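You operate a simulated robot arm through the tools that you are given. There is no shell and no other tool.

The job below is to be done with a simulated robot arm. You get a single attempt, and the scene is never put back.

Task
Sand the glaze off the brake block in the vice; move it to the ready mat.
Fine: vice lever tight for sanding, free after; sanding pad back on its mat. Set down upright: cream sanding pad. Where these are worked on the way, their far stop is far enough and under half their travel is too little: vice lever. What is to be rubbed or washed off counts as gone when no trace of it is left.

It is judged by the outcome, as a careful person would: the job done as asked, and still so three seconds after it is handed in. It fails if anything else is knocked over, pushed out of place, dropped, spilled or broken.

Robot
A 7-joint arm with a two-finger parallel gripper, fixed in place. Base frame: the origin is on the floor under the middle of its stand, x ahead of it, y to its left, z up; the work surface is at about z = 900. Readings come in mm, degrees, newtons and seconds.
With the tool pointing down near the work surface it reaches from about 100 to 640 mm from the base axis. Its first joint turns from -66.0 to 66.0 degrees. Payload 1.57 kg.
Tool frame: the origin (TCP) lies between the finger pads and is the grasp point; the fingertips stand 30 mm ahead of it; z points along the fingers, y is the line along which they close. Largest opening 80 mm; finger width 17, thickness 12; the body of the gripper, 40 by 82 mm, starts 80 mm behind the TCP.
Orientation is that of the tool frame in the base frame, as a unit quaternion [w, x, y, z]. With the fingers straight down and closing along the base's y, the tool's x points along the base's -x, its y along +y and its z along -z.

Tools
- The arm moves only by the tool arm_command. Its argument "rows" is one flat list of numbers, 7 for each row, row after row: the turn, a rotation vector about the base's x, y, z in units of 4 degrees (1.0 is 4 degrees), then the shift along the base's x, y, z in units of 25 mm (1.0 is 25 mm), then the closure, from 0 (fully open) to 1 (shut). In form: [wx, wy, wz, tx, ty, tz, fingers, wx, wy, wz, tx, ty, tz, fingers, ...]. A call has 1 to 20 rows; each row shifts and turns the commanded pose from where the row before left it. A call with a number of a shift or a turn outside -1 to 1 is refused whole. A row lasts 0.2 s, in which the tool goes at most 50 mm and 8.6 degrees; a call with a longer step from one row to the next is refused whole, and so is a gripper value outside its range. Where a pose cannot be reached the arm comes as near as it can. A force on the tool above 40 N (or 10 N above the force at the start of the call, whichever is more), or a blocked arm, ends the call early, and 0.2 s more pass. Each finger travels about 72 mm/s and halts on what it meets, pressing with about 38 N; the grip force reading is that of the motor and also rises with nothing between the fingers. The clock runs only during rows and for 0.2 s after the last one: add rows that do not move to give the fingers time. The reply holds the time, the measured pose of the TCP, the force on the tool along the base axes, the opening and the grip force, in the units named above and with some noise, with the torque about the TCP (base axes, N m) and any sound that the robot's microphone picked up.
- Cameras (640 x 400 px; columns grow to the right, rows downward): "scene" is fixed at [31.1, 416.2, 1429.8]; the picture's right is [-0.95, -0.33, 0.00], its down [-0.17, 0.49, -0.86] and it looks along [0.28, -0.81, -0.52] (base axes); focal length 364 px, centre (320, 200). "wrist" rides on the gripper at [72, -6, -122] in the tool frame; the picture's right is [0.09, 1.00, 0.00], its down [-0.84, 0.08, -0.54] and it looks along [-0.54, 0.05, 0.84] (tool axes); focal length 238 px, centre (320, 200). There is no depth. A picture from a camera that has moved, and an enlarged one, comes with that camera's place and axes in the base frame and with its lens.
- get_image(camera): a new picture of that camera. It takes no simulated time.
- inspect(camera, box): a new picture of the part [left, top, right, bottom] of that camera's present view, enlarged. It takes no simulated time.
- finish_job(): hands the job in; it is judged then, once.

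Nothing tells you positions but the pictures and the camera data. Unless the task says otherwise, let go and move clear before handing in.

The tools are called after "Request:" by a JSON object that holds its "fn" and its "kwargs". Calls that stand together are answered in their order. arm_command: Moves the arm, as the interface text tells. Its arguments: {"type":"object","properties":{"rows":{"type":"array"}},"required":["rows"]} The other tools are called the same way: get_image (camera) takes a picture; inspect (camera, box) takes an enlarged picture of a part of a camera's view; finish_job () hands the job in.

At the start:

```text
time: 0.0
tcp_pos: [337.1, -191.6, 1201.2]
ee_rot: [0.0, 0.0, 1.0, -0.001]
wrist_force: [-0.7, -0.4, 0.8]
ft_torque: [0.0, 0.01, 0.0]
opening: 80.0
finger_force: 0.1
```

scene: 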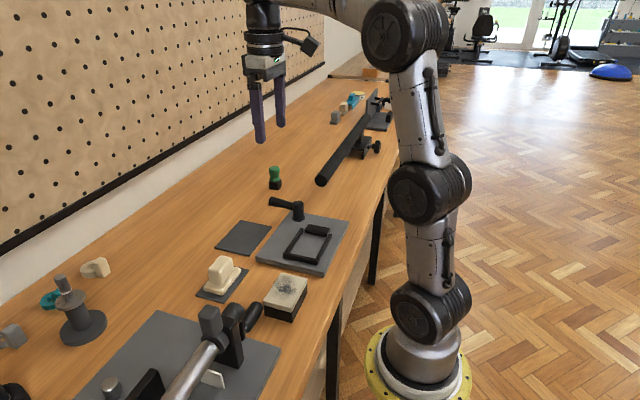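
wrist: 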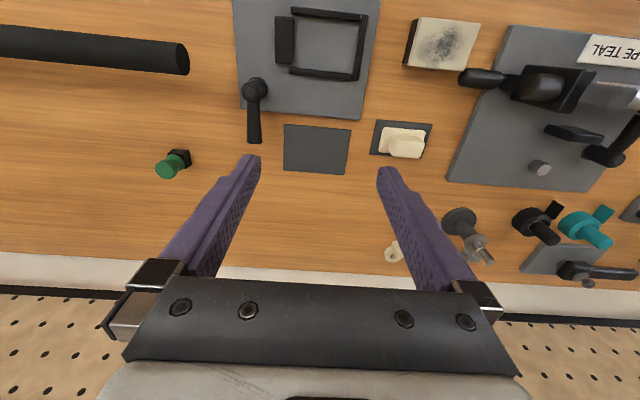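

I see a bench with a vice (grey plate with a frame and a lever), an empty dark mat, a cream sanding pad on a small mat, and a block with a dark glaze on top next to it. I'll take closer looks before moving.

Request:
{"fn": "inspect", "kwargs": {"camera": "scene", "box": [180, 150, 380, 330]}}

Request:
{"fn": "inspect", "kwargs": {"camera": "wrist", "box": [220, 0, 500, 190]}}

Request:
{"fn": "inspect", "kwargs": {"camera": "scene", "box": [0, 230, 300, 400]}}

Request:
{"fn": "inspect", "kwargs": {"camera": "wrist", "box": [420, 0, 640, 300]}}

```text
2.22 times, centred on (280, 240) of scene
camera zoom: at [31.1, 416.2, 1429.8], right [-0.95, -0.33, 0.0], down [-0.17, 0.49, -0.86], along [0.28, -0.81, -0.52], focal length 810 px, centre (409, 111)
```

zoom: 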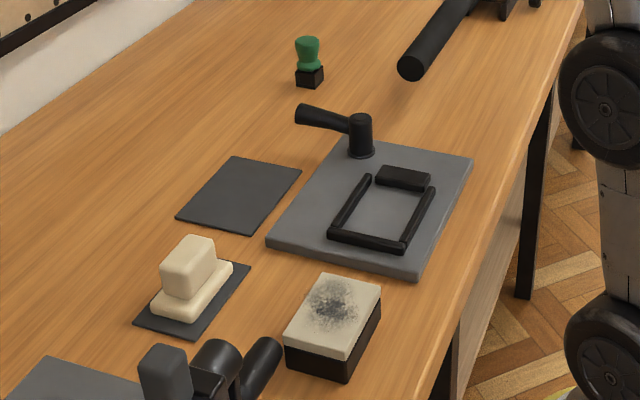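

```text
2.11 times, centred on (360, 95) of wrist
camera zoom: at [265.0, -196.7, 1325.0], right [-0.09, 1.0, 0.0], down [0.84, 0.08, 0.54], along [0.54, 0.05, -0.84], focal length 502 px, centre (236, 421)
```

zoom: 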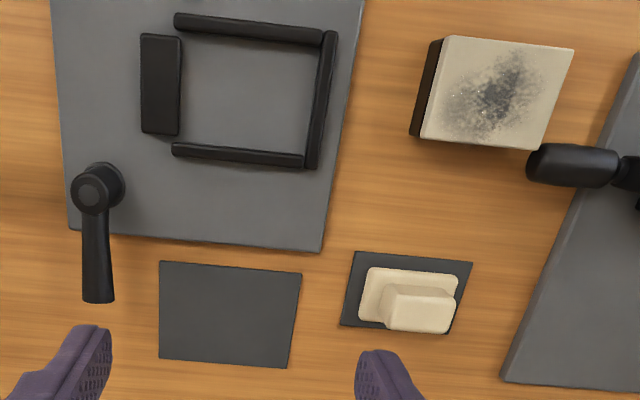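

```text
2.13 times, centred on (150, 315) of scene
camera zoom: at [31.1, 416.2, 1429.8], right [-0.95, -0.33, 0.0], down [-0.17, 0.49, -0.86], along [0.28, -0.81, -0.52], focal length 777 px, centre (683, -45)
```

zoom: 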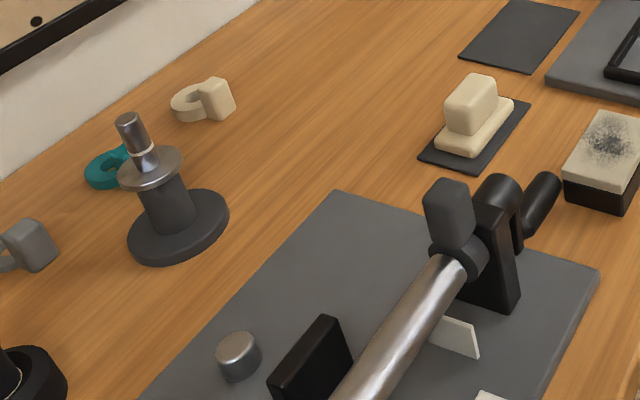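

```text
1.33 times, centred on (530, 150) of wrist
camera zoom: at [265.0, -196.7, 1325.0], right [-0.09, 1.0, 0.0], down [0.84, 0.08, 0.54], along [0.54, 0.05, -0.84], focal length 318 px, centre (40, 267)
```

zoom: 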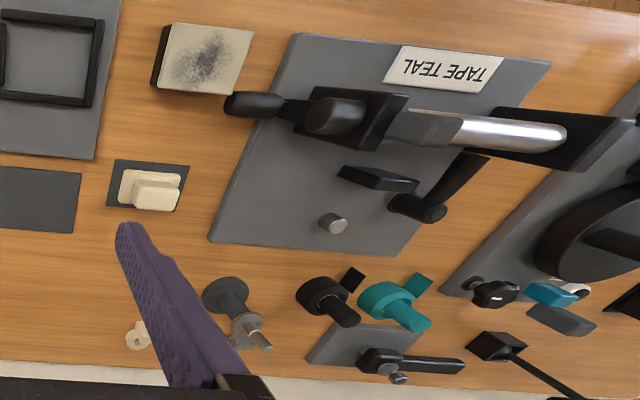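

Request:
{"fn": "inspect", "kwargs": {"camera": "wrist", "box": [225, 0, 385, 150]}}

Request:
{"fn": "inspect", "kwargs": {"camera": "wrist", "box": [360, 0, 500, 170]}}

Request:
{"fn": "inspect", "kwargs": {"camera": "scene", "box": [250, 185, 360, 285]}}

Request:
{"fn": "inspect", "kwargs": {"camera": "scene", "box": [190, 240, 320, 330]}}

```text
2.67 times, centred on (305, 75) of wrist
camera zoom: at [265.0, -196.7, 1325.0], right [-0.09, 1.0, 0.0], down [0.84, 0.08, 0.54], along [0.54, 0.05, -0.84], focal length 636 px, centre (360, 533)
```

zoom: 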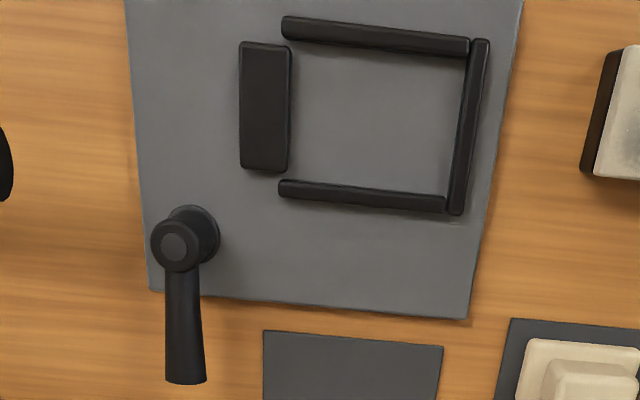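

```text
2.35 times, centred on (430, 85) of wrist
camera zoom: at [265.0, -196.7, 1325.0], right [-0.09, 1.0, 0.0], down [0.84, 0.08, 0.54], along [0.54, 0.05, -0.84], focal length 561 px, centre (61, 471)
```

zoom: 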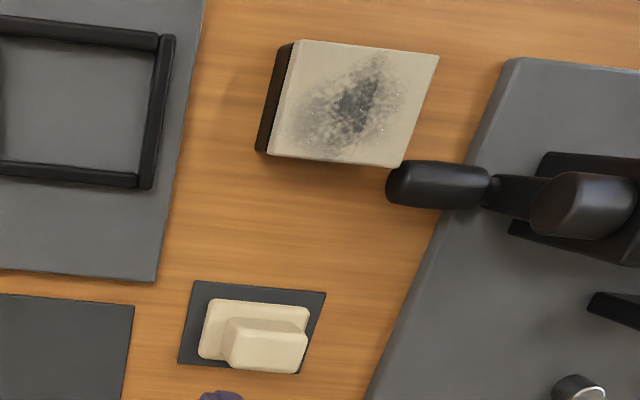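

```text
4.00 times, centred on (305, 235) of scene
camera zoom: at [31.1, 416.2, 1429.8], right [-0.95, -0.33, 0.0], down [-0.17, 0.49, -0.86], along [0.28, -0.81, -0.52], focal length 1457 px, centre (380, 60)
```

zoom: 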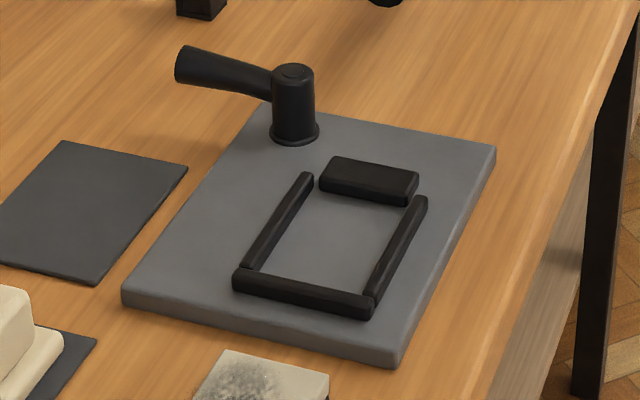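

```text
4.44 times, centred on (255, 285) of scene
camera zoom: at [31.1, 416.2, 1429.8], right [-0.95, -0.33, 0.0], down [-0.17, 0.49, -0.86], along [0.28, -0.81, -0.52], focal length 1619 px, centre (609, -178)
```

zoom: 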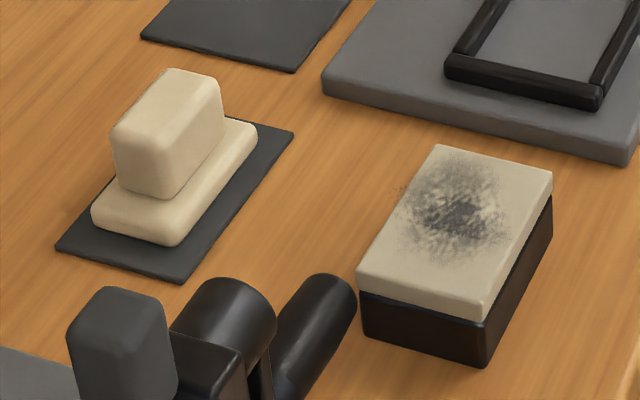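

The vice is the grey plate with the U‑shaped nest, jaw and lever. The glazed block stands beside it at about (248, -26), the pad mat is about (395, -38), and the empty ready mat is about (429, -190). I'll move the wrist camera closer to measure them better.

Request:
{"fn": "arm_command", "kwargs": {"rows": [0, 0, 0, -1, 0.33, -0.67, 0, 0, 0, 0, -1, 0.33, -0.67, 0, 0, 0, 0, -1, 0.33, -0.67, 0, 0, 0, 0, -1, 0.33, -0.67, 0, 0, 0, 0, -1, 0.33, -0.67, 0, 0, 0, 0, -1, 0.33, -0.67, 0, 0, 0, 0, 0, 0, 0, 0]}}

Request:
{"fn": "get_image", "kwargs": {"camera": "wrist"}}

Request:
{"fn": "get_image", "kwargs": {"camera": "scene"}}

```text
time: 1.6
tcp_pos: [187.4, -141.0, 1101.6]
ee_rot: [0.0, -0.001, 1.0, -0.001]
wrist_force: [-0.6, 0.4, -0.6]
ft_torque: [0.03, 0.0, -0.02]
opening: 80.1
finger_force: 0.1
```

```text
taken
camera wrist: at [114.4, -147.1, 1223.9], right [-0.09, 1.0, 0.0], down [0.84, 0.08, 0.54], along [0.54, 0.05, -0.84], focal length 238 px, centre (320, 200)
```

wrist: 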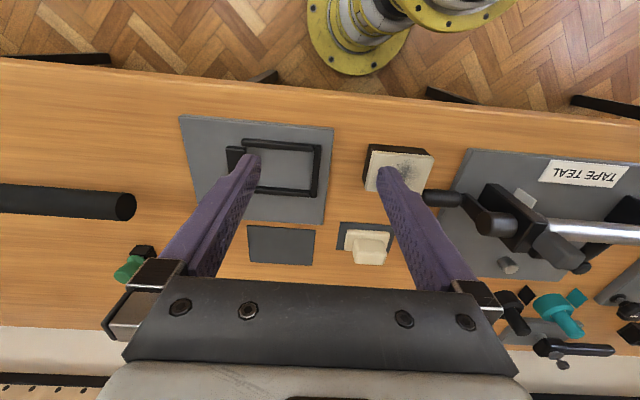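

```text
taken
```

scene: 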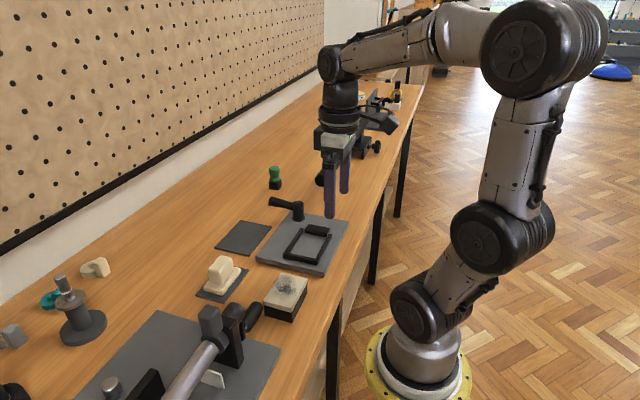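

Request:
{"fn": "inspect", "kwargs": {"camera": "wrist", "box": [170, 105, 340, 211]}}

Request:
{"fn": "inspect", "kwargs": {"camera": "wrist", "box": [330, 130, 500, 280]}}

```text
3.76 times, centred on (255, 158) of wrist
camera zoom: at [114.4, -147.1, 1223.9], right [-0.09, 1.0, 0.0], down [0.84, 0.08, 0.54], along [0.54, 0.05, -0.84], focal length 897 px, centre (565, 358)
```

zoom: 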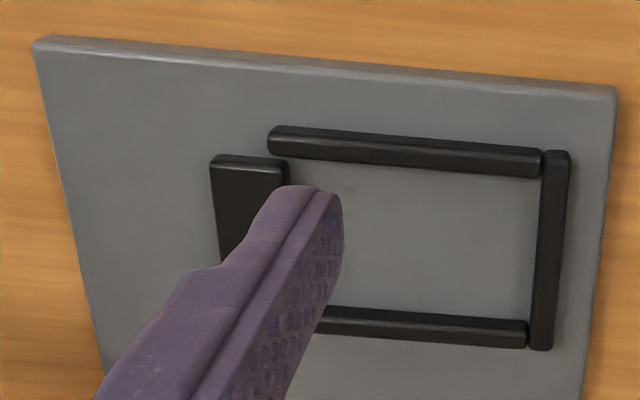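

```text
2.67 times, centred on (415, 205) of wrist
camera zoom: at [114.4, -147.1, 1223.9], right [-0.09, 1.0, 0.0], down [0.84, 0.08, 0.54], along [0.54, 0.05, -0.84], focal length 636 px, centre (67, 187)
```

zoom: 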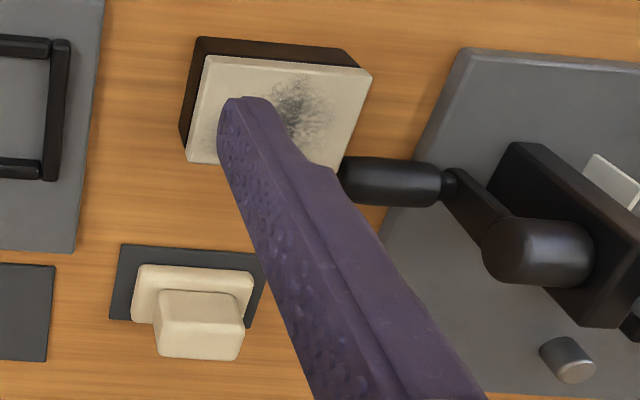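

Request:
{"fn": "inspect", "kwargs": {"camera": "wrist", "box": [236, 130, 276, 155]}}

Request:
{"fn": "inspect", "kwargs": {"camera": "wrist", "box": [285, 125, 345, 210]}}

Request:
{"fn": "inspect", "kwargs": {"camera": "scene", "box": [275, 215, 335, 270]}}

Request:
{"fn": "inspect", "kwargs": {"camera": "scene", "box": [260, 265, 315, 330]}}

```text
16.00 times, centred on (256, 142) of wrist
camera zoom: at [114.4, -147.1, 1223.9], right [-0.09, 1.0, 0.0], down [0.84, 0.08, 0.54], along [0.54, 0.05, -0.84], focal length 3814 px, centre (1344, 1120)
```

zoom: 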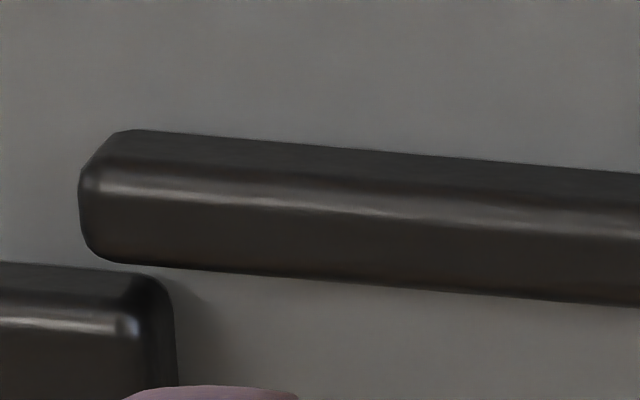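

```text
4.71 times, centred on (315, 168) of wrist
camera zoom: at [114.4, -147.1, 1223.9], right [-0.09, 1.0, 0.0], down [0.84, 0.08, 0.54], along [0.54, 0.05, -0.84], focal length 1122 px, centre (344, 353)
```

zoom: 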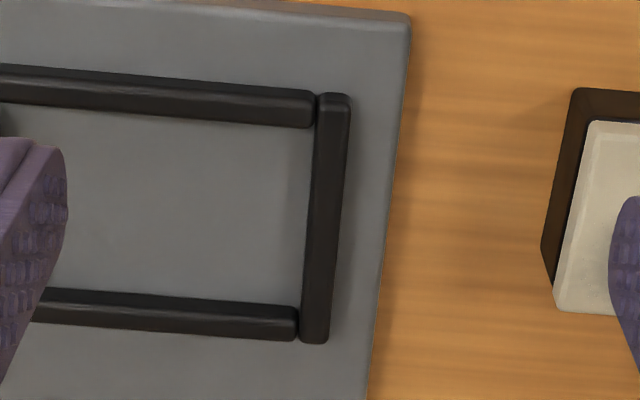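

```text
7.27 times, centred on (305, 242) of scene
camera zoom: at [31.1, 416.3, 1429.8], right [-0.95, -0.33, 0.0], down [-0.17, 0.49, -0.86], along [0.28, -0.81, -0.52], focal length 2649 px, centre (429, -109)
```

zoom: 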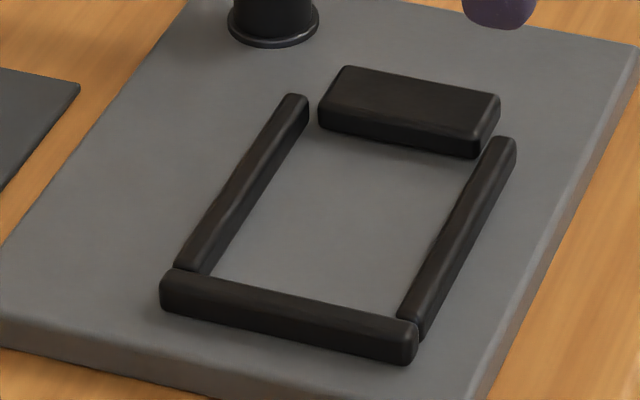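

```text
6.15 times, centred on (288, 298) of scene
camera zoom: at [31.1, 416.3, 1429.8], right [-0.95, -0.33, 0.0], down [-0.17, 0.49, -0.86], along [0.28, -0.81, -0.52], focal length 2242 px, centre (520, -400)
```

zoom: 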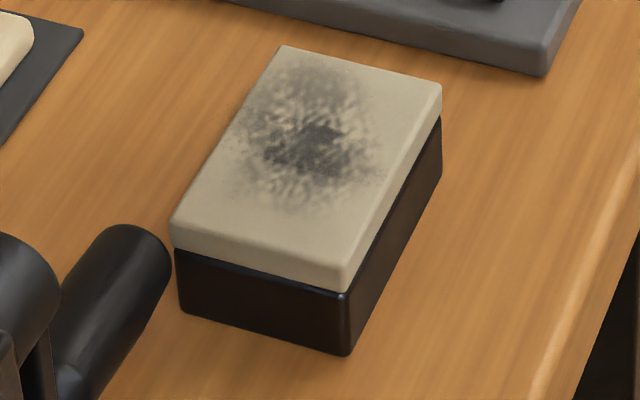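

The block is roughly 58 × 85 × 30 mm with its long side along y, so I need the fingers to close along x. I'll turn the tool 90° while moving over the block at a safe height.

Request:
{"fn": "arm_command", "kwargs": {"rows": [0, 0, 1, 0.126, 0.23, 0, 0, 0, 0, 1, 0.126, 0.23, 0, 0, 0, 0, 1, 0.126, 0.23, 0, 0, 0, 0, 1, 0.126, 0.23, 0, 0, 0, 0, 1, 0.126, 0.23, 0, 0, 0, 0, 1, 0.126, 0.23, 0, 0, 0, 0, 1, 0.126, 0.23, 0, 0, 0, 0, 1, 0.126, 0.23, 0, 0, 0, 0, 1, 0.126, 0.23, 0, 0, 0, 0, 1, 0.126, 0.23, 0, 0, 0, 0, 1, 0.126, 0.23, 0, 0, 0, 0, 1, 0.126, 0.23, 0, 0, 0, 0, 1, 0.126, 0.23, 0, 0, 0, 0, 1, 0.126, 0.23, 0, 0, 0, 0, 1, 0.126, 0.23, 0, 0, 0, 0, 1, 0.126, 0.23, 0, 0, 0, 0, 1, 0.126, 0.23, 0, 0, 0, 0, 1, 0.126, 0.23, 0, 0, 0, 0, 1, 0.126, 0.23, 0, 0, 0, 0, 1, 0.126, 0.23, 0, 0]}}

Request:
{"fn": "arm_command", "kwargs": {"rows": [0, 0, 1, 0, 0, 0, 0, 0, 0, 1, 0, 0, 0, 0, 0, 0, 0.5, 0, 0, 0, 0, 0, 0, 0, 0, 0, 0, 0]}}

Request:
{"fn": "get_image", "kwargs": {"camera": "wrist"}}

Request:
{"fn": "get_image", "kwargs": {"camera": "scene"}}

```text
time: 5.8
tcp_pos: [249.4, -26.1, 1102.2]
ee_rot: [0.0, -0.643, 0.766, 0.0]
wrist_force: [0.2, 0.4, -0.1]
ft_torque: [-0.03, 0.03, -0.01]
opening: 80.1
finger_force: 0.1
```

```text
time: 6.8
tcp_pos: [250.5, -25.7, 1101.3]
ee_rot: [0.0, -0.707, 0.707, 0.0]
wrist_force: [-0.1, 0.1, 0.3]
ft_torque: [0.03, -0.01, -0.01]
opening: 79.9
finger_force: 0.1
```

```text
taken
camera wrist: at [255.7, -96.9, 1224.6], right [-1.0, -0.09, 0.0], down [-0.08, 0.84, 0.54], along [-0.05, 0.54, -0.84], focal length 238 px, centre (320, 200)
```

wrist: 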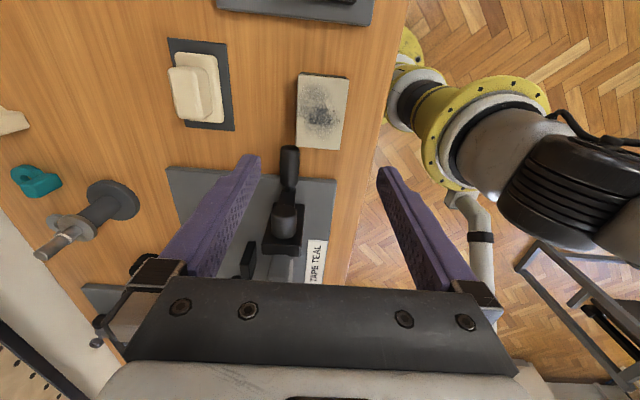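

```text
taken
```

scene: 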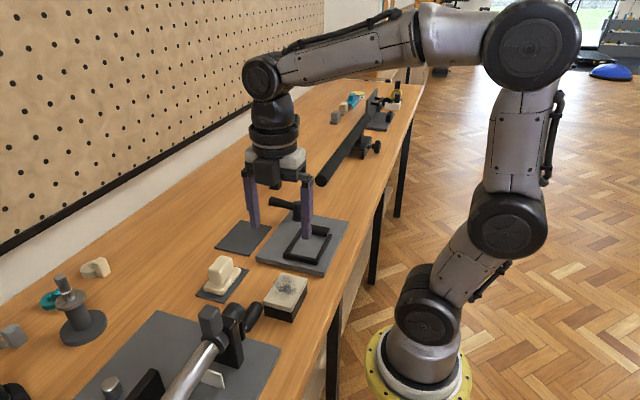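

Request:
{"fn": "inspect", "kwargs": {"camera": "wrist", "box": [270, 60, 370, 160]}}

Request:
{"fn": "inspect", "kwargs": {"camera": "wrist", "box": [150, 20, 270, 150]}}

```text
4.00 times, centred on (320, 110) of wrist
camera zoom: at [255.7, -96.9, 1224.6], right [-1.0, -0.09, 0.0], down [-0.08, 0.84, 0.54], along [-0.05, 0.54, -0.84], focal length 953 px, centre (320, 560)
```

zoom: 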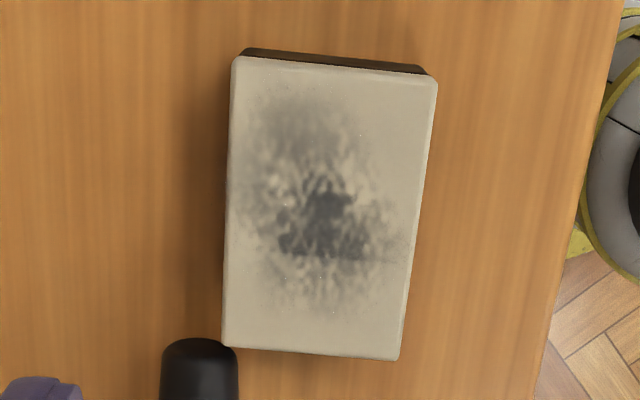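

```text
3.08 times, centred on (210, 85) of wrist
camera zoom: at [255.7, -96.9, 1224.6], right [-1.0, -0.09, 0.0], down [-0.08, 0.84, 0.54], along [-0.05, 0.54, -0.84], focal length 733 px, centre (658, 554)
```

zoom: 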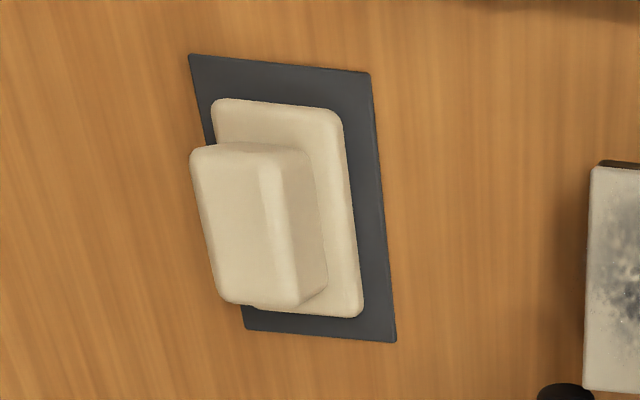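

Block top measures x 220–277, y −69…14, top z≈930, so its centre is about (249, −27.5). I'll descend in stages with the fingers open around its x‑sides.

Request:
{"fn": "arm_command", "kwargs": {"rows": [0, 0, 0, -0.06, -0.07, -1, 0, 0, 0, 0, 0, 0, -1, 0, 0, 0, 0, 0, 0, -1, 0, 0, 0, 0, 0, 0, -1, 0, 0, 0, 0, 0, 0, -1, 0, 0, 0, 0, 0, 0, -0.6, 0, 0, 0, 0, 0, 0, 0, 0]}}

Request:
{"fn": "get_image", "kwargs": {"camera": "wrist"}}

Request:
{"fn": "inspect", "kwargs": {"camera": "scene", "box": [220, 180, 350, 340]}}

```text
time: 8.4
tcp_pos: [248.9, -27.5, 961.8]
ee_rot: [0.0, -0.707, 0.708, 0.0]
wrist_force: [0.3, -0.1, 0.0]
ft_torque: [-0.04, 0.04, -0.02]
opening: 80.1
finger_force: 0.1
```

```text
taken
camera wrist: at [254.6, -98.5, 1084.4], right [-1.0, -0.09, 0.0], down [-0.08, 0.84, 0.54], along [-0.05, 0.54, -0.84], focal length 238 px, centre (320, 200)
```

wrist: 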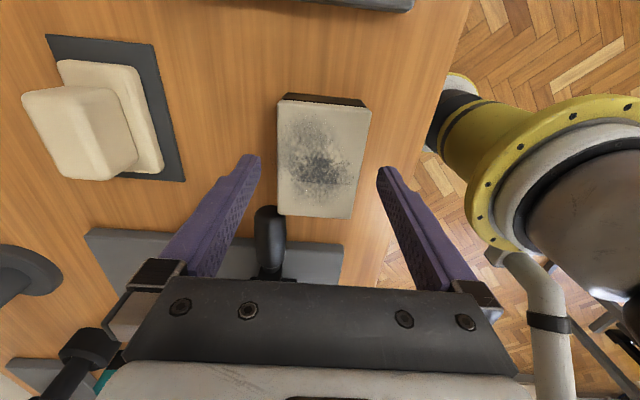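

```text
2.50 times, centred on (285, 260) of scene
camera zoom: at [31.1, 416.2, 1429.8], right [-0.95, -0.33, 0.0], down [-0.17, 0.49, -0.86], along [0.28, -0.81, -0.52], focal length 911 px, centre (408, 50)
```

zoom: 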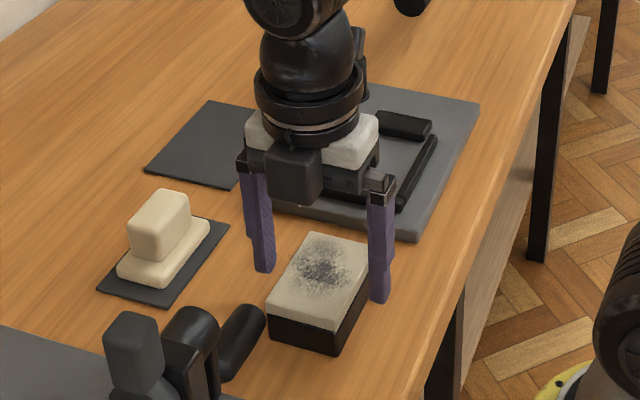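

Request:
{"fn": "inspect", "kwargs": {"camera": "wrist", "box": [230, 85, 410, 225]}}

```text
2.86 times, centred on (320, 155) of wrist
camera zoom: at [254.6, -98.5, 1084.4], right [-1.0, -0.09, 0.0], down [-0.08, 0.84, 0.54], along [-0.05, 0.54, -0.84], focal length 681 px, centre (320, 329)
```

zoom: 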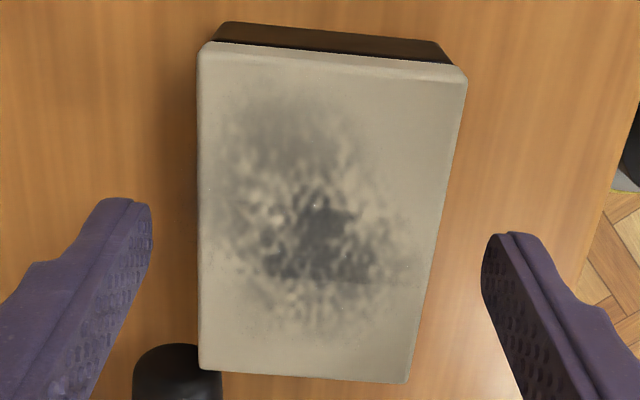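

Request:
{"fn": "arm_command", "kwargs": {"rows": [0, 0, 0, -0.02, 0.04, -0.38, 0, 0, 0, 0, 0, 0, -0.38, 0, 0, 0, 0, 0, 0, 0, 0.15, 0, 0, 0, 0, 0, 0, 0.24, 0, 0, 0, 0, 0, 0, 0.24]}}

Request:
{"fn": "inspect", "kwargs": {"camera": "wrist", "box": [230, 85, 410, 225]}}

Request:
{"fn": "inspect", "kwargs": {"camera": "scene", "box": [220, 220, 330, 340]}}

```text
time: 9.6
tcp_pos: [247.4, -26.1, 942.6]
ee_rot: [0.0, -0.707, 0.707, 0.0]
wrist_force: [0.5, 0.0, -0.7]
ft_torque: [-0.02, 0.02, 0.01]
opening: 60.5
finger_force: 0.0
```

```text
2.86 times, centred on (320, 155) of wrist
camera zoom: at [253.2, -97.6, 1065.3], right [-1.0, -0.09, 0.0], down [-0.08, 0.84, 0.54], along [-0.05, 0.54, -0.84], focal length 681 px, centre (320, 329)
```

zoom: 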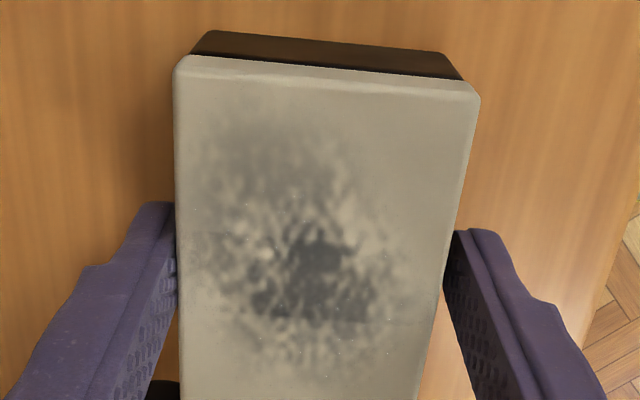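

```text
3.33 times, centred on (275, 280) of scene
camera zoom: at [31.1, 416.2, 1429.8], right [-0.95, -0.33, 0.0], down [-0.17, 0.49, -0.86], along [0.28, -0.81, -0.52], focal length 1214 px, centre (470, -67)
```

zoom: 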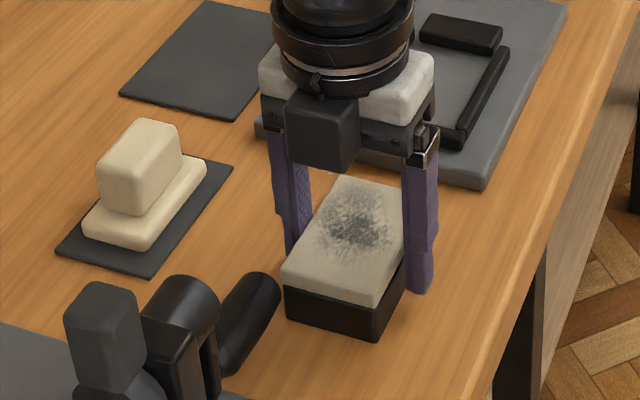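

The fingers are on both sides of the block with a small gap each side. I'll close on it, then lift slightly, ease it away from the neighbouring handle (−y), and raise it.

Request:
{"fn": "arm_command", "kwargs": {"rows": [0, 0, 0, 0, 0, 0, 0.3, 0, 0, 0, 0, 0, 0, 0.5, 0, 0, 0, 0, 0, 0, 0.7, 0, 0, 0, 0, 0, 0, 0.7]}}

```text
time: 10.6
tcp_pos: [248.3, -26.1, 943.7]
ee_rot: [0.0, 0.707, -0.707, 0.001]
wrist_force: [0.8, 0.1, 0.6]
ft_torque: [-0.04, -0.09, 0.03]
opening: 55.8
finger_force: 37.7
```

Request:
{"fn": "arm_command", "kwargs": {"rows": [0, 0, 0, 0, 0, 0.15, 0.7, 0, 0, 0, 0, -0.2, 0.1, 0.7, 0, 0, 0, 0, -0.4, 0.2, 0.7, 0, 0, 0, 0, -0.5, 0.5, 0.7, 0, 0, 0, 0, -0.5, 1, 0.7, 0, 0, 0, 0, -0.5, 1, 0.7, 0, 0, 0, 0, 0, 0, 0.7]}}

Request:
{"fn": "get_image", "kwargs": {"camera": "wrist"}}

Request:
{"fn": "get_image", "kwargs": {"camera": "scene"}}

```text
time: 12.2
tcp_pos: [247.5, -79.1, 1018.3]
ee_rot: [-0.001, 0.707, -0.707, 0.001]
wrist_force: [-0.5, -0.2, -2.8]
ft_torque: [-0.05, -0.01, -0.01]
opening: 55.4
finger_force: 37.8
```

```text
taken
camera wrist: at [253.5, -150.7, 1139.8], right [-1.0, -0.09, 0.0], down [-0.08, 0.84, 0.54], along [-0.05, 0.54, -0.84], focal length 238 px, centre (320, 200)
```

wrist: 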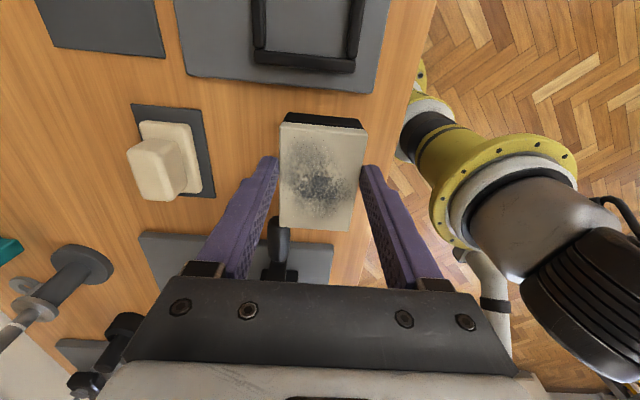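

```text
taken
```

scene: 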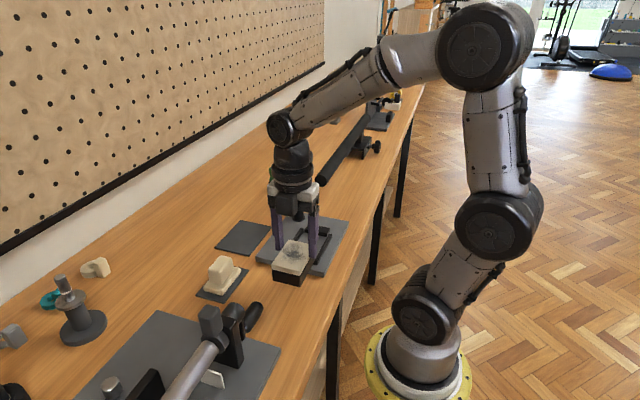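

The block is held (56 mm wide, about 0.28 kg). The nest measures x 232–297, y −236…−142, so I'll move over its centre (264.5, −188.5) and check.

Request:
{"fn": "arm_command", "kwargs": {"rows": [0, 0, 0, 0.135, -0.875, 0, 0.7, 0, 0, 0, 0.135, -0.875, 0, 0.7, 0, 0, 0, 0.135, -0.875, 0, 0.7, 0, 0, 0, 0.135, -0.875, 0, 0.7, 0, 0, 0, 0.135, -0.875, 0, 0.7, 0, 0, 0, 0, 0, 0, 0.7, 0, 0, 0, 0, 0, 0, 0.7]}}

Request:
{"fn": "arm_command", "kwargs": {"rows": [0, 0, 0, 0, 0, -0.8, 0.7, 0, 0, 0, 0, 0, -0.8, 0.7, 0, 0, 0, 0, 0, 0, 0.7]}}

Request:
{"fn": "get_image", "kwargs": {"camera": "wrist"}}

Request:
{"fn": "inspect", "kwargs": {"camera": "scene", "box": [230, 180, 370, 290]}}

```text
time: 13.8
tcp_pos: [265.1, -188.3, 1017.3]
ee_rot: [0.0, -0.707, 0.707, 0.0]
wrist_force: [-1.0, -0.2, -3.1]
ft_torque: [-0.03, 0.0, 0.02]
opening: 55.4
finger_force: 37.8
```

```text
time: 14.6
tcp_pos: [266.2, -190.4, 977.6]
ee_rot: [0.0, -0.707, 0.708, -0.003]
wrist_force: [2.4, -7.6, 18.9]
ft_torque: [0.44, -0.09, -0.12]
opening: 54.6
finger_force: 38.0
```

```text
taken
camera wrist: at [270.7, -260.7, 1100.0], right [-1.0, -0.09, -0.01], down [-0.08, 0.84, 0.54], along [-0.04, 0.54, -0.84], focal length 238 px, centre (320, 200)
```

wrist: 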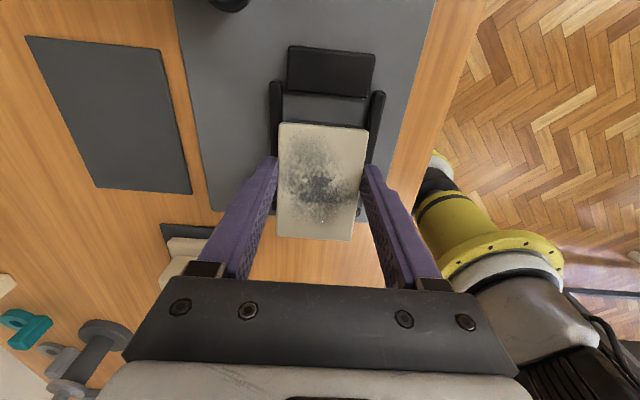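

```text
3.64 times, centred on (300, 235) of scene
camera zoom: at [31.1, 416.2, 1429.8], right [-0.95, -0.33, 0.0], down [-0.17, 0.49, -0.86], along [0.28, -0.81, -0.52], focal length 1325 px, centre (393, 73)
```

zoom: 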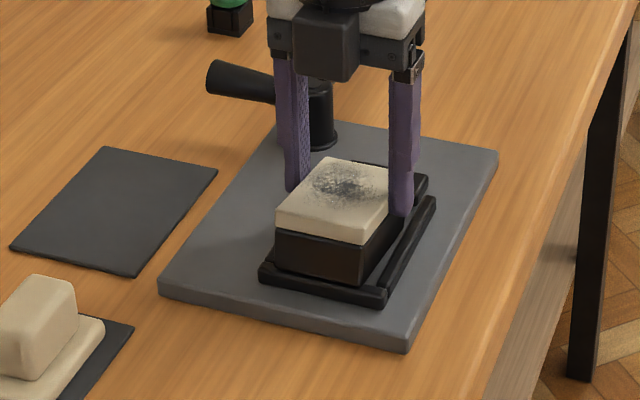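

There's an unexpected contact force already (about 20 N upward at the +y end). I'll look closely before doing anything else.

Request:
{"fn": "inspect", "kwargs": {"camera": "wrist", "box": [250, 30, 400, 250]}}

Request:
{"fn": "inspect", "kwargs": {"camera": "scene", "box": [290, 215, 360, 270]}}

Request:
{"fn": "get_image", "kwargs": {"camera": "scene"}}

```text
1.82 times, centred on (325, 140) of wrist
camera zoom: at [270.7, -260.7, 1100.0], right [-1.0, -0.09, -0.01], down [-0.08, 0.84, 0.54], along [-0.04, 0.54, -0.84], focal length 433 px, centre (311, 309)
```

zoom: 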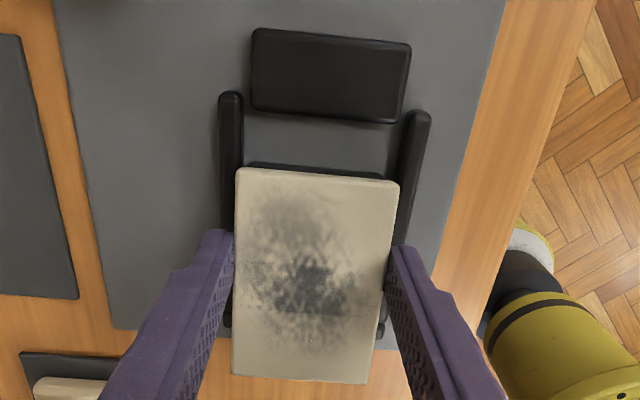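

```text
7.27 times, centred on (325, 242) of scene
camera zoom: at [31.1, 416.2, 1429.8], right [-0.95, -0.33, 0.0], down [-0.17, 0.49, -0.86], along [0.28, -0.81, -0.52], focal length 2649 px, centre (284, -109)
```

zoom: 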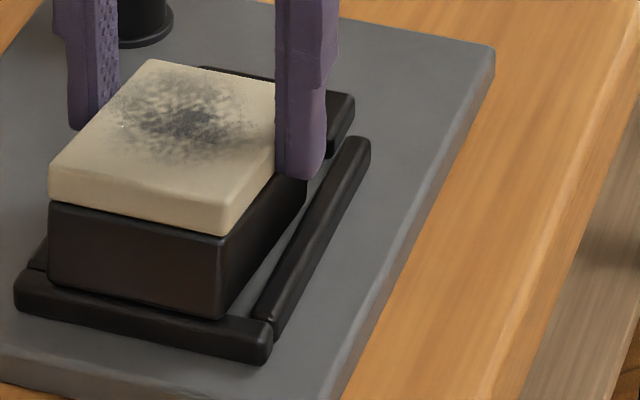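

```text
taken
```

scene: 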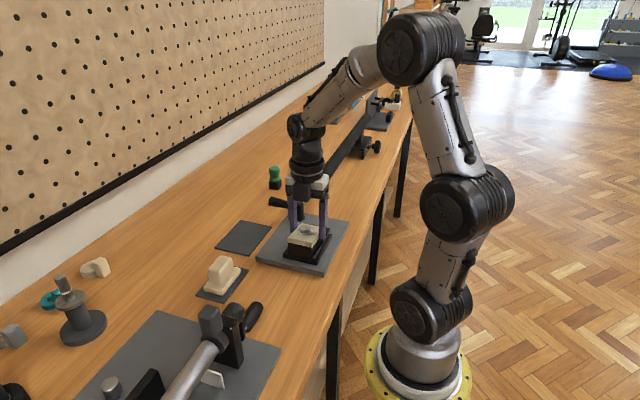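

Request:
{"fn": "inspect", "kwargs": {"camera": "wrist", "box": [265, 110, 385, 185]}}

Request:
{"fn": "inspect", "kwargs": {"camera": "wrist", "box": [265, 170, 385, 245]}}

Request:
{"fn": "inspect", "kwargs": {"camera": "scene", "box": [280, 195, 340, 232]}}

Request:
{"fn": "inspect", "kwargs": {"camera": "scene", "box": [190, 280, 290, 345]}}

```text
5.33 times, centred on (325, 148) of wrist
camera zoom: at [270.7, -260.7, 1100.0], right [-1.0, -0.09, -0.01], down [-0.08, 0.84, 0.54], along [-0.04, 0.54, -0.84], focal length 1271 px, centre (293, 480)
```

zoom: 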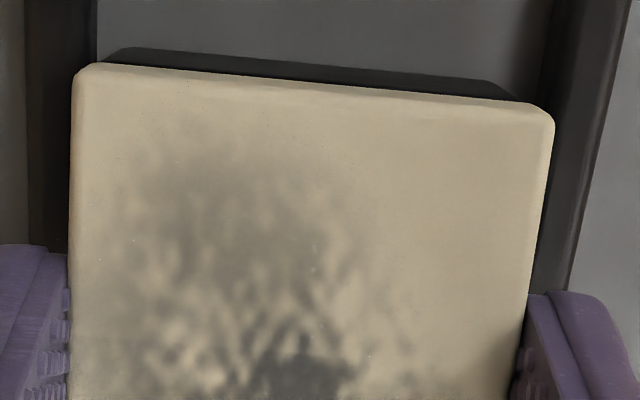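

```text
5.33 times, centred on (325, 208) of wrist
camera zoom: at [270.7, -260.7, 1100.0], right [-1.0, -0.09, -0.01], down [-0.08, 0.84, 0.54], along [-0.04, 0.54, -0.84], focal length 1271 px, centre (293, 160)
```

zoom: 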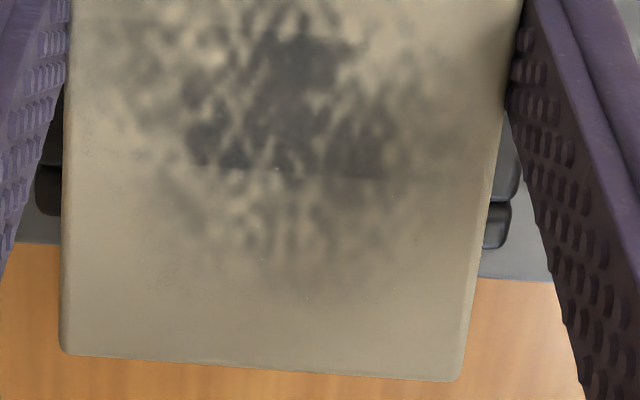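

```text
10.67 times, centred on (310, 214) of scene
camera zoom: at [31.1, 416.2, 1429.8], right [-0.95, -0.33, 0.0], down [-0.17, 0.49, -0.86], along [0.28, -0.81, -0.52], focal length 3886 px, centre (427, 56)
```

zoom: 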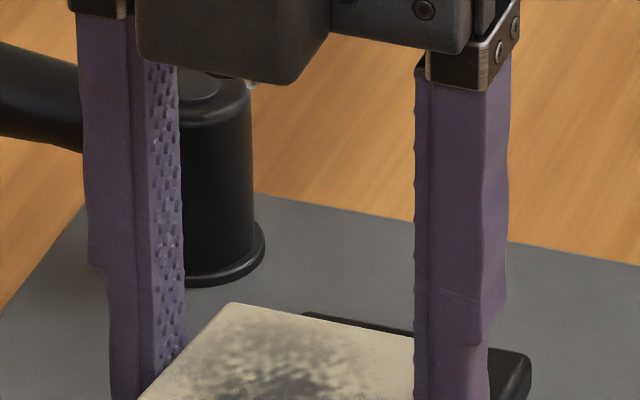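

```text
6.15 times, centred on (240, 312) of scene
camera zoom: at [31.1, 416.2, 1429.8], right [-0.95, -0.33, 0.0], down [-0.17, 0.49, -0.86], along [0.28, -0.81, -0.52], focal length 2242 px, centre (812, -492)
```

zoom: 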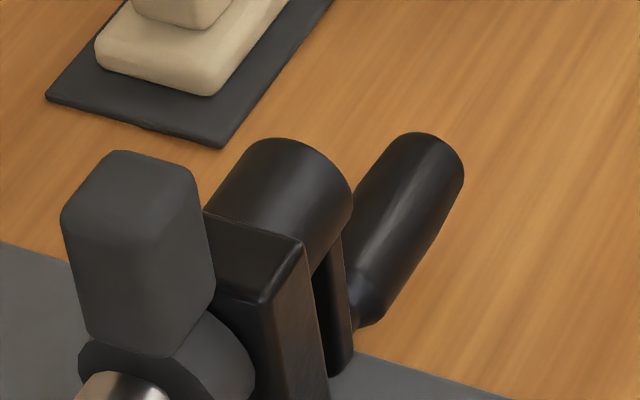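

The block slid in the grip (it now sits about 10 mm toward +y and lower, its +y end resting on the nest's end bar, slightly tilted). I'll unload it a little, shift −y about 11 mm, and look again.

Request:
{"fn": "arm_command", "kwargs": {"rows": [0, 0, 0, 0, 0, 0.16, 0.7, 0, 0, 0, 0, 0, 0.16, 0.7, 0, 0, 0, 0, 0, 0, 0.7]}}

Request:
{"fn": "inspect", "kwargs": {"camera": "wrist", "box": [230, 80, 410, 250]}}

Request:
{"fn": "inspect", "kwargs": {"camera": "scene", "box": [270, 200, 350, 270]}}

```text
time: 15.4
tcp_pos: [264.2, -187.9, 984.6]
ee_rot: [-0.001, 0.707, -0.707, -0.001]
wrist_force: [0.8, 0.3, -3.1]
ft_torque: [-0.01, 0.0, -0.01]
opening: 55.5
finger_force: 38.4
```

```text
2.35 times, centred on (320, 165) of wrist
camera zoom: at [270.2, -259.5, 1106.1], right [-1.0, -0.09, 0.0], down [-0.08, 0.84, 0.54], along [-0.05, 0.54, -0.84], focal length 561 px, centre (320, 282)
```

zoom: 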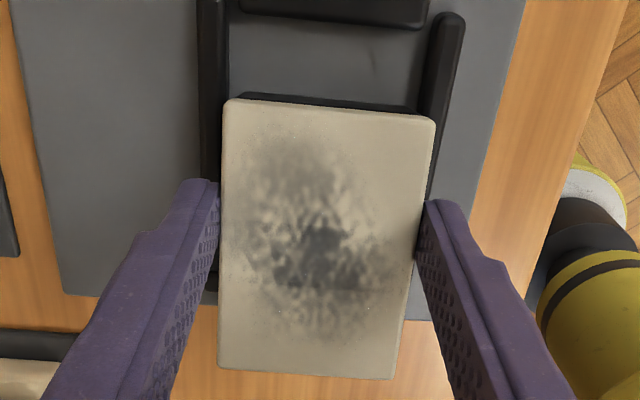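

```text
5.71 times, centred on (310, 235) of scene
camera zoom: at [31.2, 416.2, 1429.8], right [-0.95, -0.33, 0.0], down [-0.17, 0.49, -0.86], along [0.28, -0.81, -0.52], focal length 2082 px, centre (377, 0)
```

zoom: 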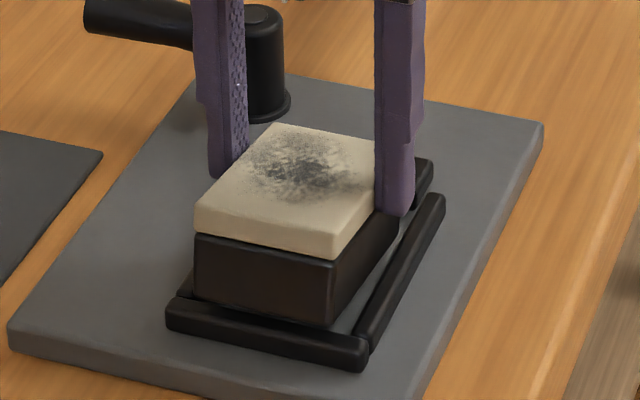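

Request:
{"fn": "arm_command", "kwargs": {"rows": [0, 0, 0, 0, -0.2, 0, 0.7, 0, 0, 0, 0, -0.24, 0, 0.7, 0, 0, 0, 0, -0.24, 0, 0.7, 0, 0, 0, 0, 0, 0, 0.7]}}

Request:
{"fn": "inspect", "kwargs": {"camera": "wrist", "box": [230, 80, 410, 250]}}

Request:
{"fn": "inspect", "kwargs": {"camera": "scene", "box": [270, 200, 350, 270]}}

```text
time: 16.4
tcp_pos: [264.3, -207.1, 983.6]
ee_rot: [0.0, -0.706, 0.708, 0.0]
wrist_force: [0.2, 0.5, -2.5]
ft_torque: [0.0, 0.0, 0.01]
opening: 55.8
finger_force: 37.7
```

```text
2.35 times, centred on (320, 165) of wrist
camera zoom: at [270.7, -277.0, 1107.0], right [-1.0, -0.09, 0.0], down [-0.08, 0.84, 0.54], along [-0.05, 0.54, -0.84], focal length 561 px, centre (320, 282)
```

zoom: 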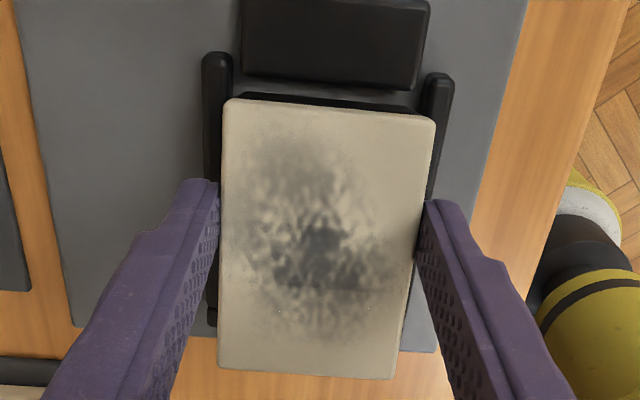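

```text
5.71 times, centred on (310, 235) of scene
camera zoom: at [31.2, 416.2, 1429.8], right [-0.95, -0.33, 0.0], down [-0.17, 0.49, -0.86], along [0.28, -0.81, -0.52], focal length 2082 px, centre (377, 0)
```

zoom: 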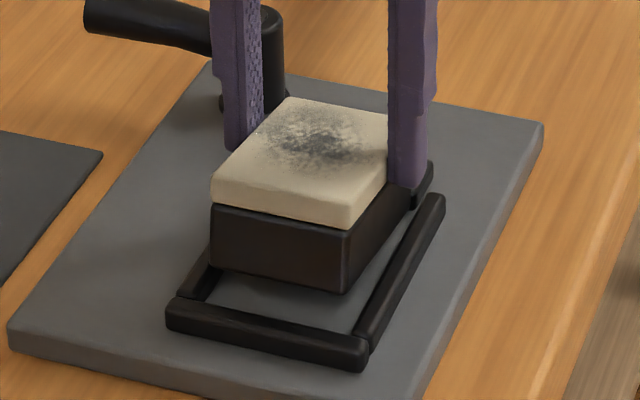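

Request:
{"fn": "arm_command", "kwargs": {"rows": [0, 0, 0, 0, 0, -0.12, 0.7, 0, 0, 0, 0, 0, -0.12, 0.7, 0, 0, 0, 0, 0, -0.12, 0.7, 0, 0, 0, 0, 0, -0.12, 0.7, 0, 0, 0, 0, 0, 0, 0.7]}}

Request:
{"fn": "inspect", "kwargs": {"camera": "wrist", "box": [230, 80, 410, 250]}}

Request:
{"fn": "inspect", "kwargs": {"camera": "scene", "box": [270, 200, 350, 270]}}

```text
time: 17.6
tcp_pos: [266.2, -205.7, 974.0]
ee_rot: [0.0, -0.706, 0.708, -0.003]
wrist_force: [-2.3, 3.0, 22.6]
ft_torque: [-0.54, 0.35, -0.14]
opening: 55.7
finger_force: 38.0
```

```text
2.35 times, centred on (320, 165) of wrist
camera zoom: at [271.1, -277.0, 1097.0], right [-1.0, -0.09, 0.0], down [-0.08, 0.84, 0.54], along [-0.05, 0.54, -0.84], focal length 561 px, centre (320, 282)
```

zoom: 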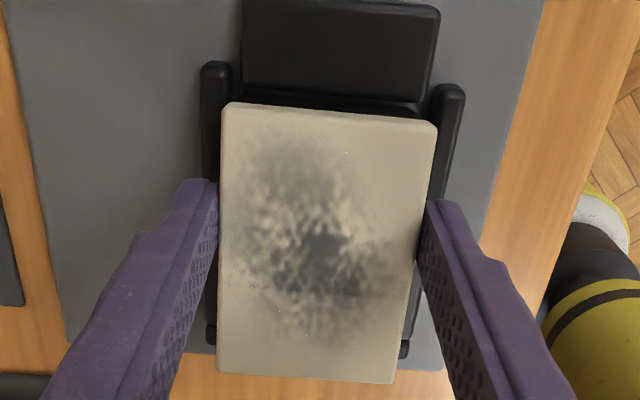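

```text
5.71 times, centred on (310, 235) of scene
camera zoom: at [30.9, 416.5, 1429.7], right [-0.95, -0.33, 0.0], down [-0.17, 0.49, -0.86], along [0.28, -0.81, -0.52], focal length 2082 px, centre (377, 0)
```

zoom: 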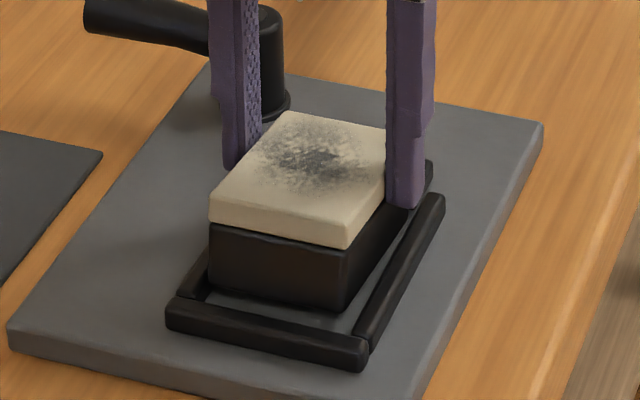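

Request:
{"fn": "inspect", "kwargs": {"camera": "wrist", "box": [275, 85, 375, 145]}}

Request:
{"fn": "inspect", "kwargs": {"camera": "scene", "box": [290, 205, 350, 255]}}

```text
6.40 times, centred on (325, 115) of wrist
camera zoom: at [271.1, -277.0, 1097.0], right [-1.0, -0.09, 0.0], down [-0.08, 0.84, 0.54], along [-0.05, 0.54, -0.84], focal length 1525 px, centre (288, 744)
```

zoom: 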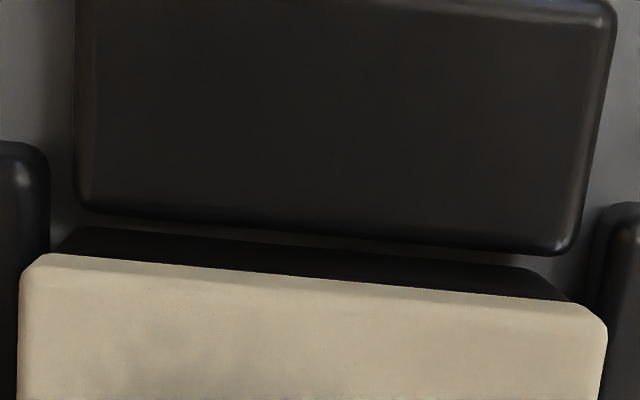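

```text
8.00 times, centred on (320, 230) of scene
camera zoom: at [30.9, 416.5, 1429.7], right [-0.95, -0.33, 0.0], down [-0.17, 0.49, -0.86], along [0.28, -0.81, -0.52], focal length 2914 px, centre (320, -40)
```

zoom: 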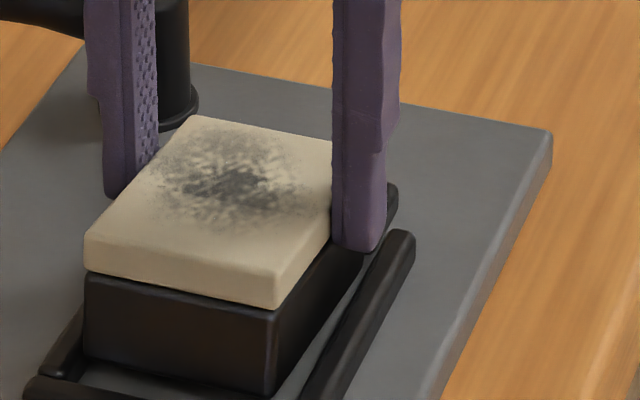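

Request:
{"fn": "arm_command", "kwargs": {"rows": [0, 0, 0, 0, 0, -0.1, 0.7, 0, 0, 0, 0, 0, -0.1, 0.7, 0, 0, 0, 0, 0, -0.1, 0.7, 0, 0, 0, 0, 0, 0, 0.7]}}

Request:
{"fn": "inspect", "kwargs": {"camera": "wrist", "box": [230, 80, 410, 250]}}

Request:
{"fn": "inspect", "kwargs": {"camera": "scene", "box": [270, 200, 350, 270]}}

```text
time: 18.6
tcp_pos: [264.9, -205.5, 966.3]
ee_rot: [0.0, -0.707, 0.707, -0.001]
wrist_force: [4.7, 4.1, 23.2]
ft_torque: [-0.46, -0.11, 0.09]
opening: 55.6
finger_force: 38.1
```

```text
2.35 times, centred on (320, 165) of wrist
camera zoom: at [270.7, -276.5, 1088.4], right [-1.0, -0.09, 0.0], down [-0.08, 0.84, 0.54], along [-0.05, 0.54, -0.84], focal length 561 px, centre (320, 282)
```

zoom: 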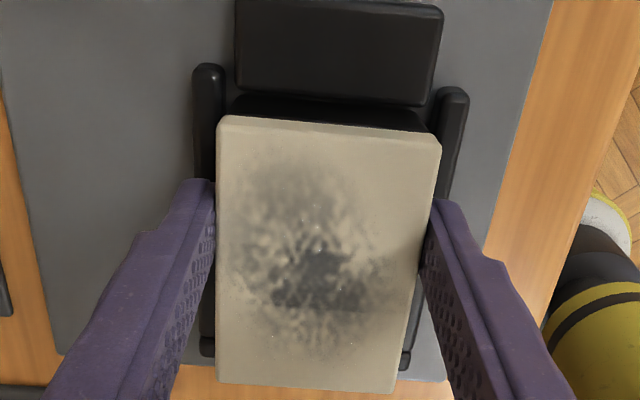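

```text
5.71 times, centred on (310, 235) of scene
camera zoom: at [31.1, 416.5, 1429.7], right [-0.95, -0.33, 0.0], down [-0.17, 0.49, -0.86], along [0.28, -0.81, -0.52], focal length 2082 px, centre (377, 0)
```

zoom: 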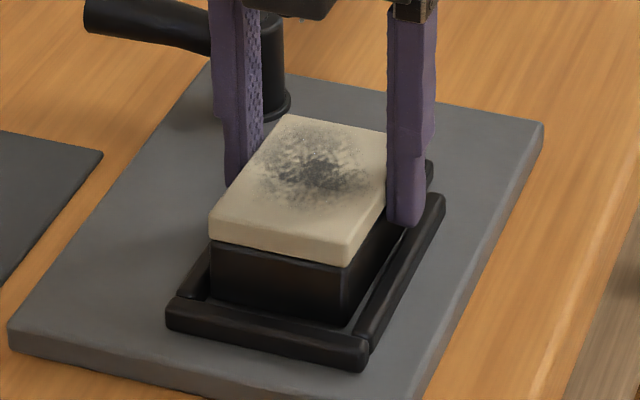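

Request:
{"fn": "arm_command", "kwargs": {"rows": [0, 0, 0, 0, 0, -0.1, 0.7, 0, 0, 0, 0, 0, -0.1, 0.7, 0, 0, 0, 0, 0, -0.05, 0.7, 0, 0, 0, 0, 0, 0, 0.7]}}

Request:
{"fn": "inspect", "kwargs": {"camera": "wrist", "box": [230, 80, 410, 250]}}

Request:
{"fn": "inspect", "kwargs": {"camera": "scene", "box": [270, 200, 350, 270]}}

```text
time: 19.6
tcp_pos: [264.3, -204.8, 960.2]
ee_rot: [0.0, -0.706, 0.708, 0.0]
wrist_force: [-1.7, 3.1, 27.4]
ft_torque: [0.12, 0.07, 0.01]
opening: 55.9
finger_force: 38.0
```

```text
2.35 times, centred on (320, 165) of wrist
camera zoom: at [270.0, -276.6, 1081.9], right [-1.0, -0.09, 0.0], down [-0.08, 0.84, 0.54], along [-0.05, 0.54, -0.84], focal length 561 px, centre (320, 282)
```

zoom: 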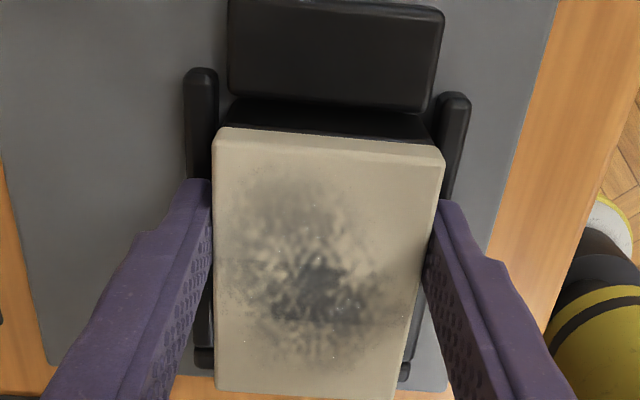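

```text
5.71 times, centred on (310, 235) of scene
camera zoom: at [30.9, 416.5, 1429.7], right [-0.95, -0.33, 0.0], down [-0.17, 0.49, -0.86], along [0.28, -0.81, -0.52], focal length 2082 px, centre (377, 0)
```

zoom: 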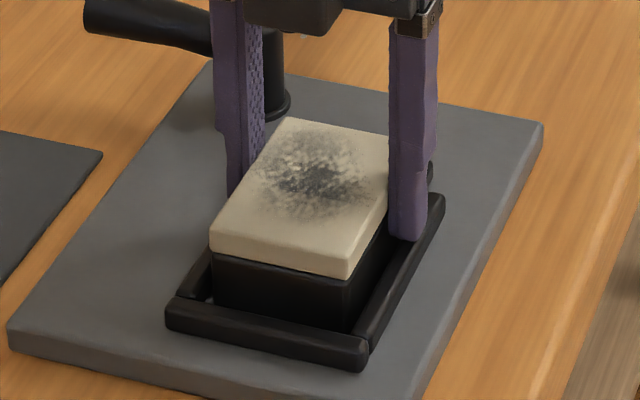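

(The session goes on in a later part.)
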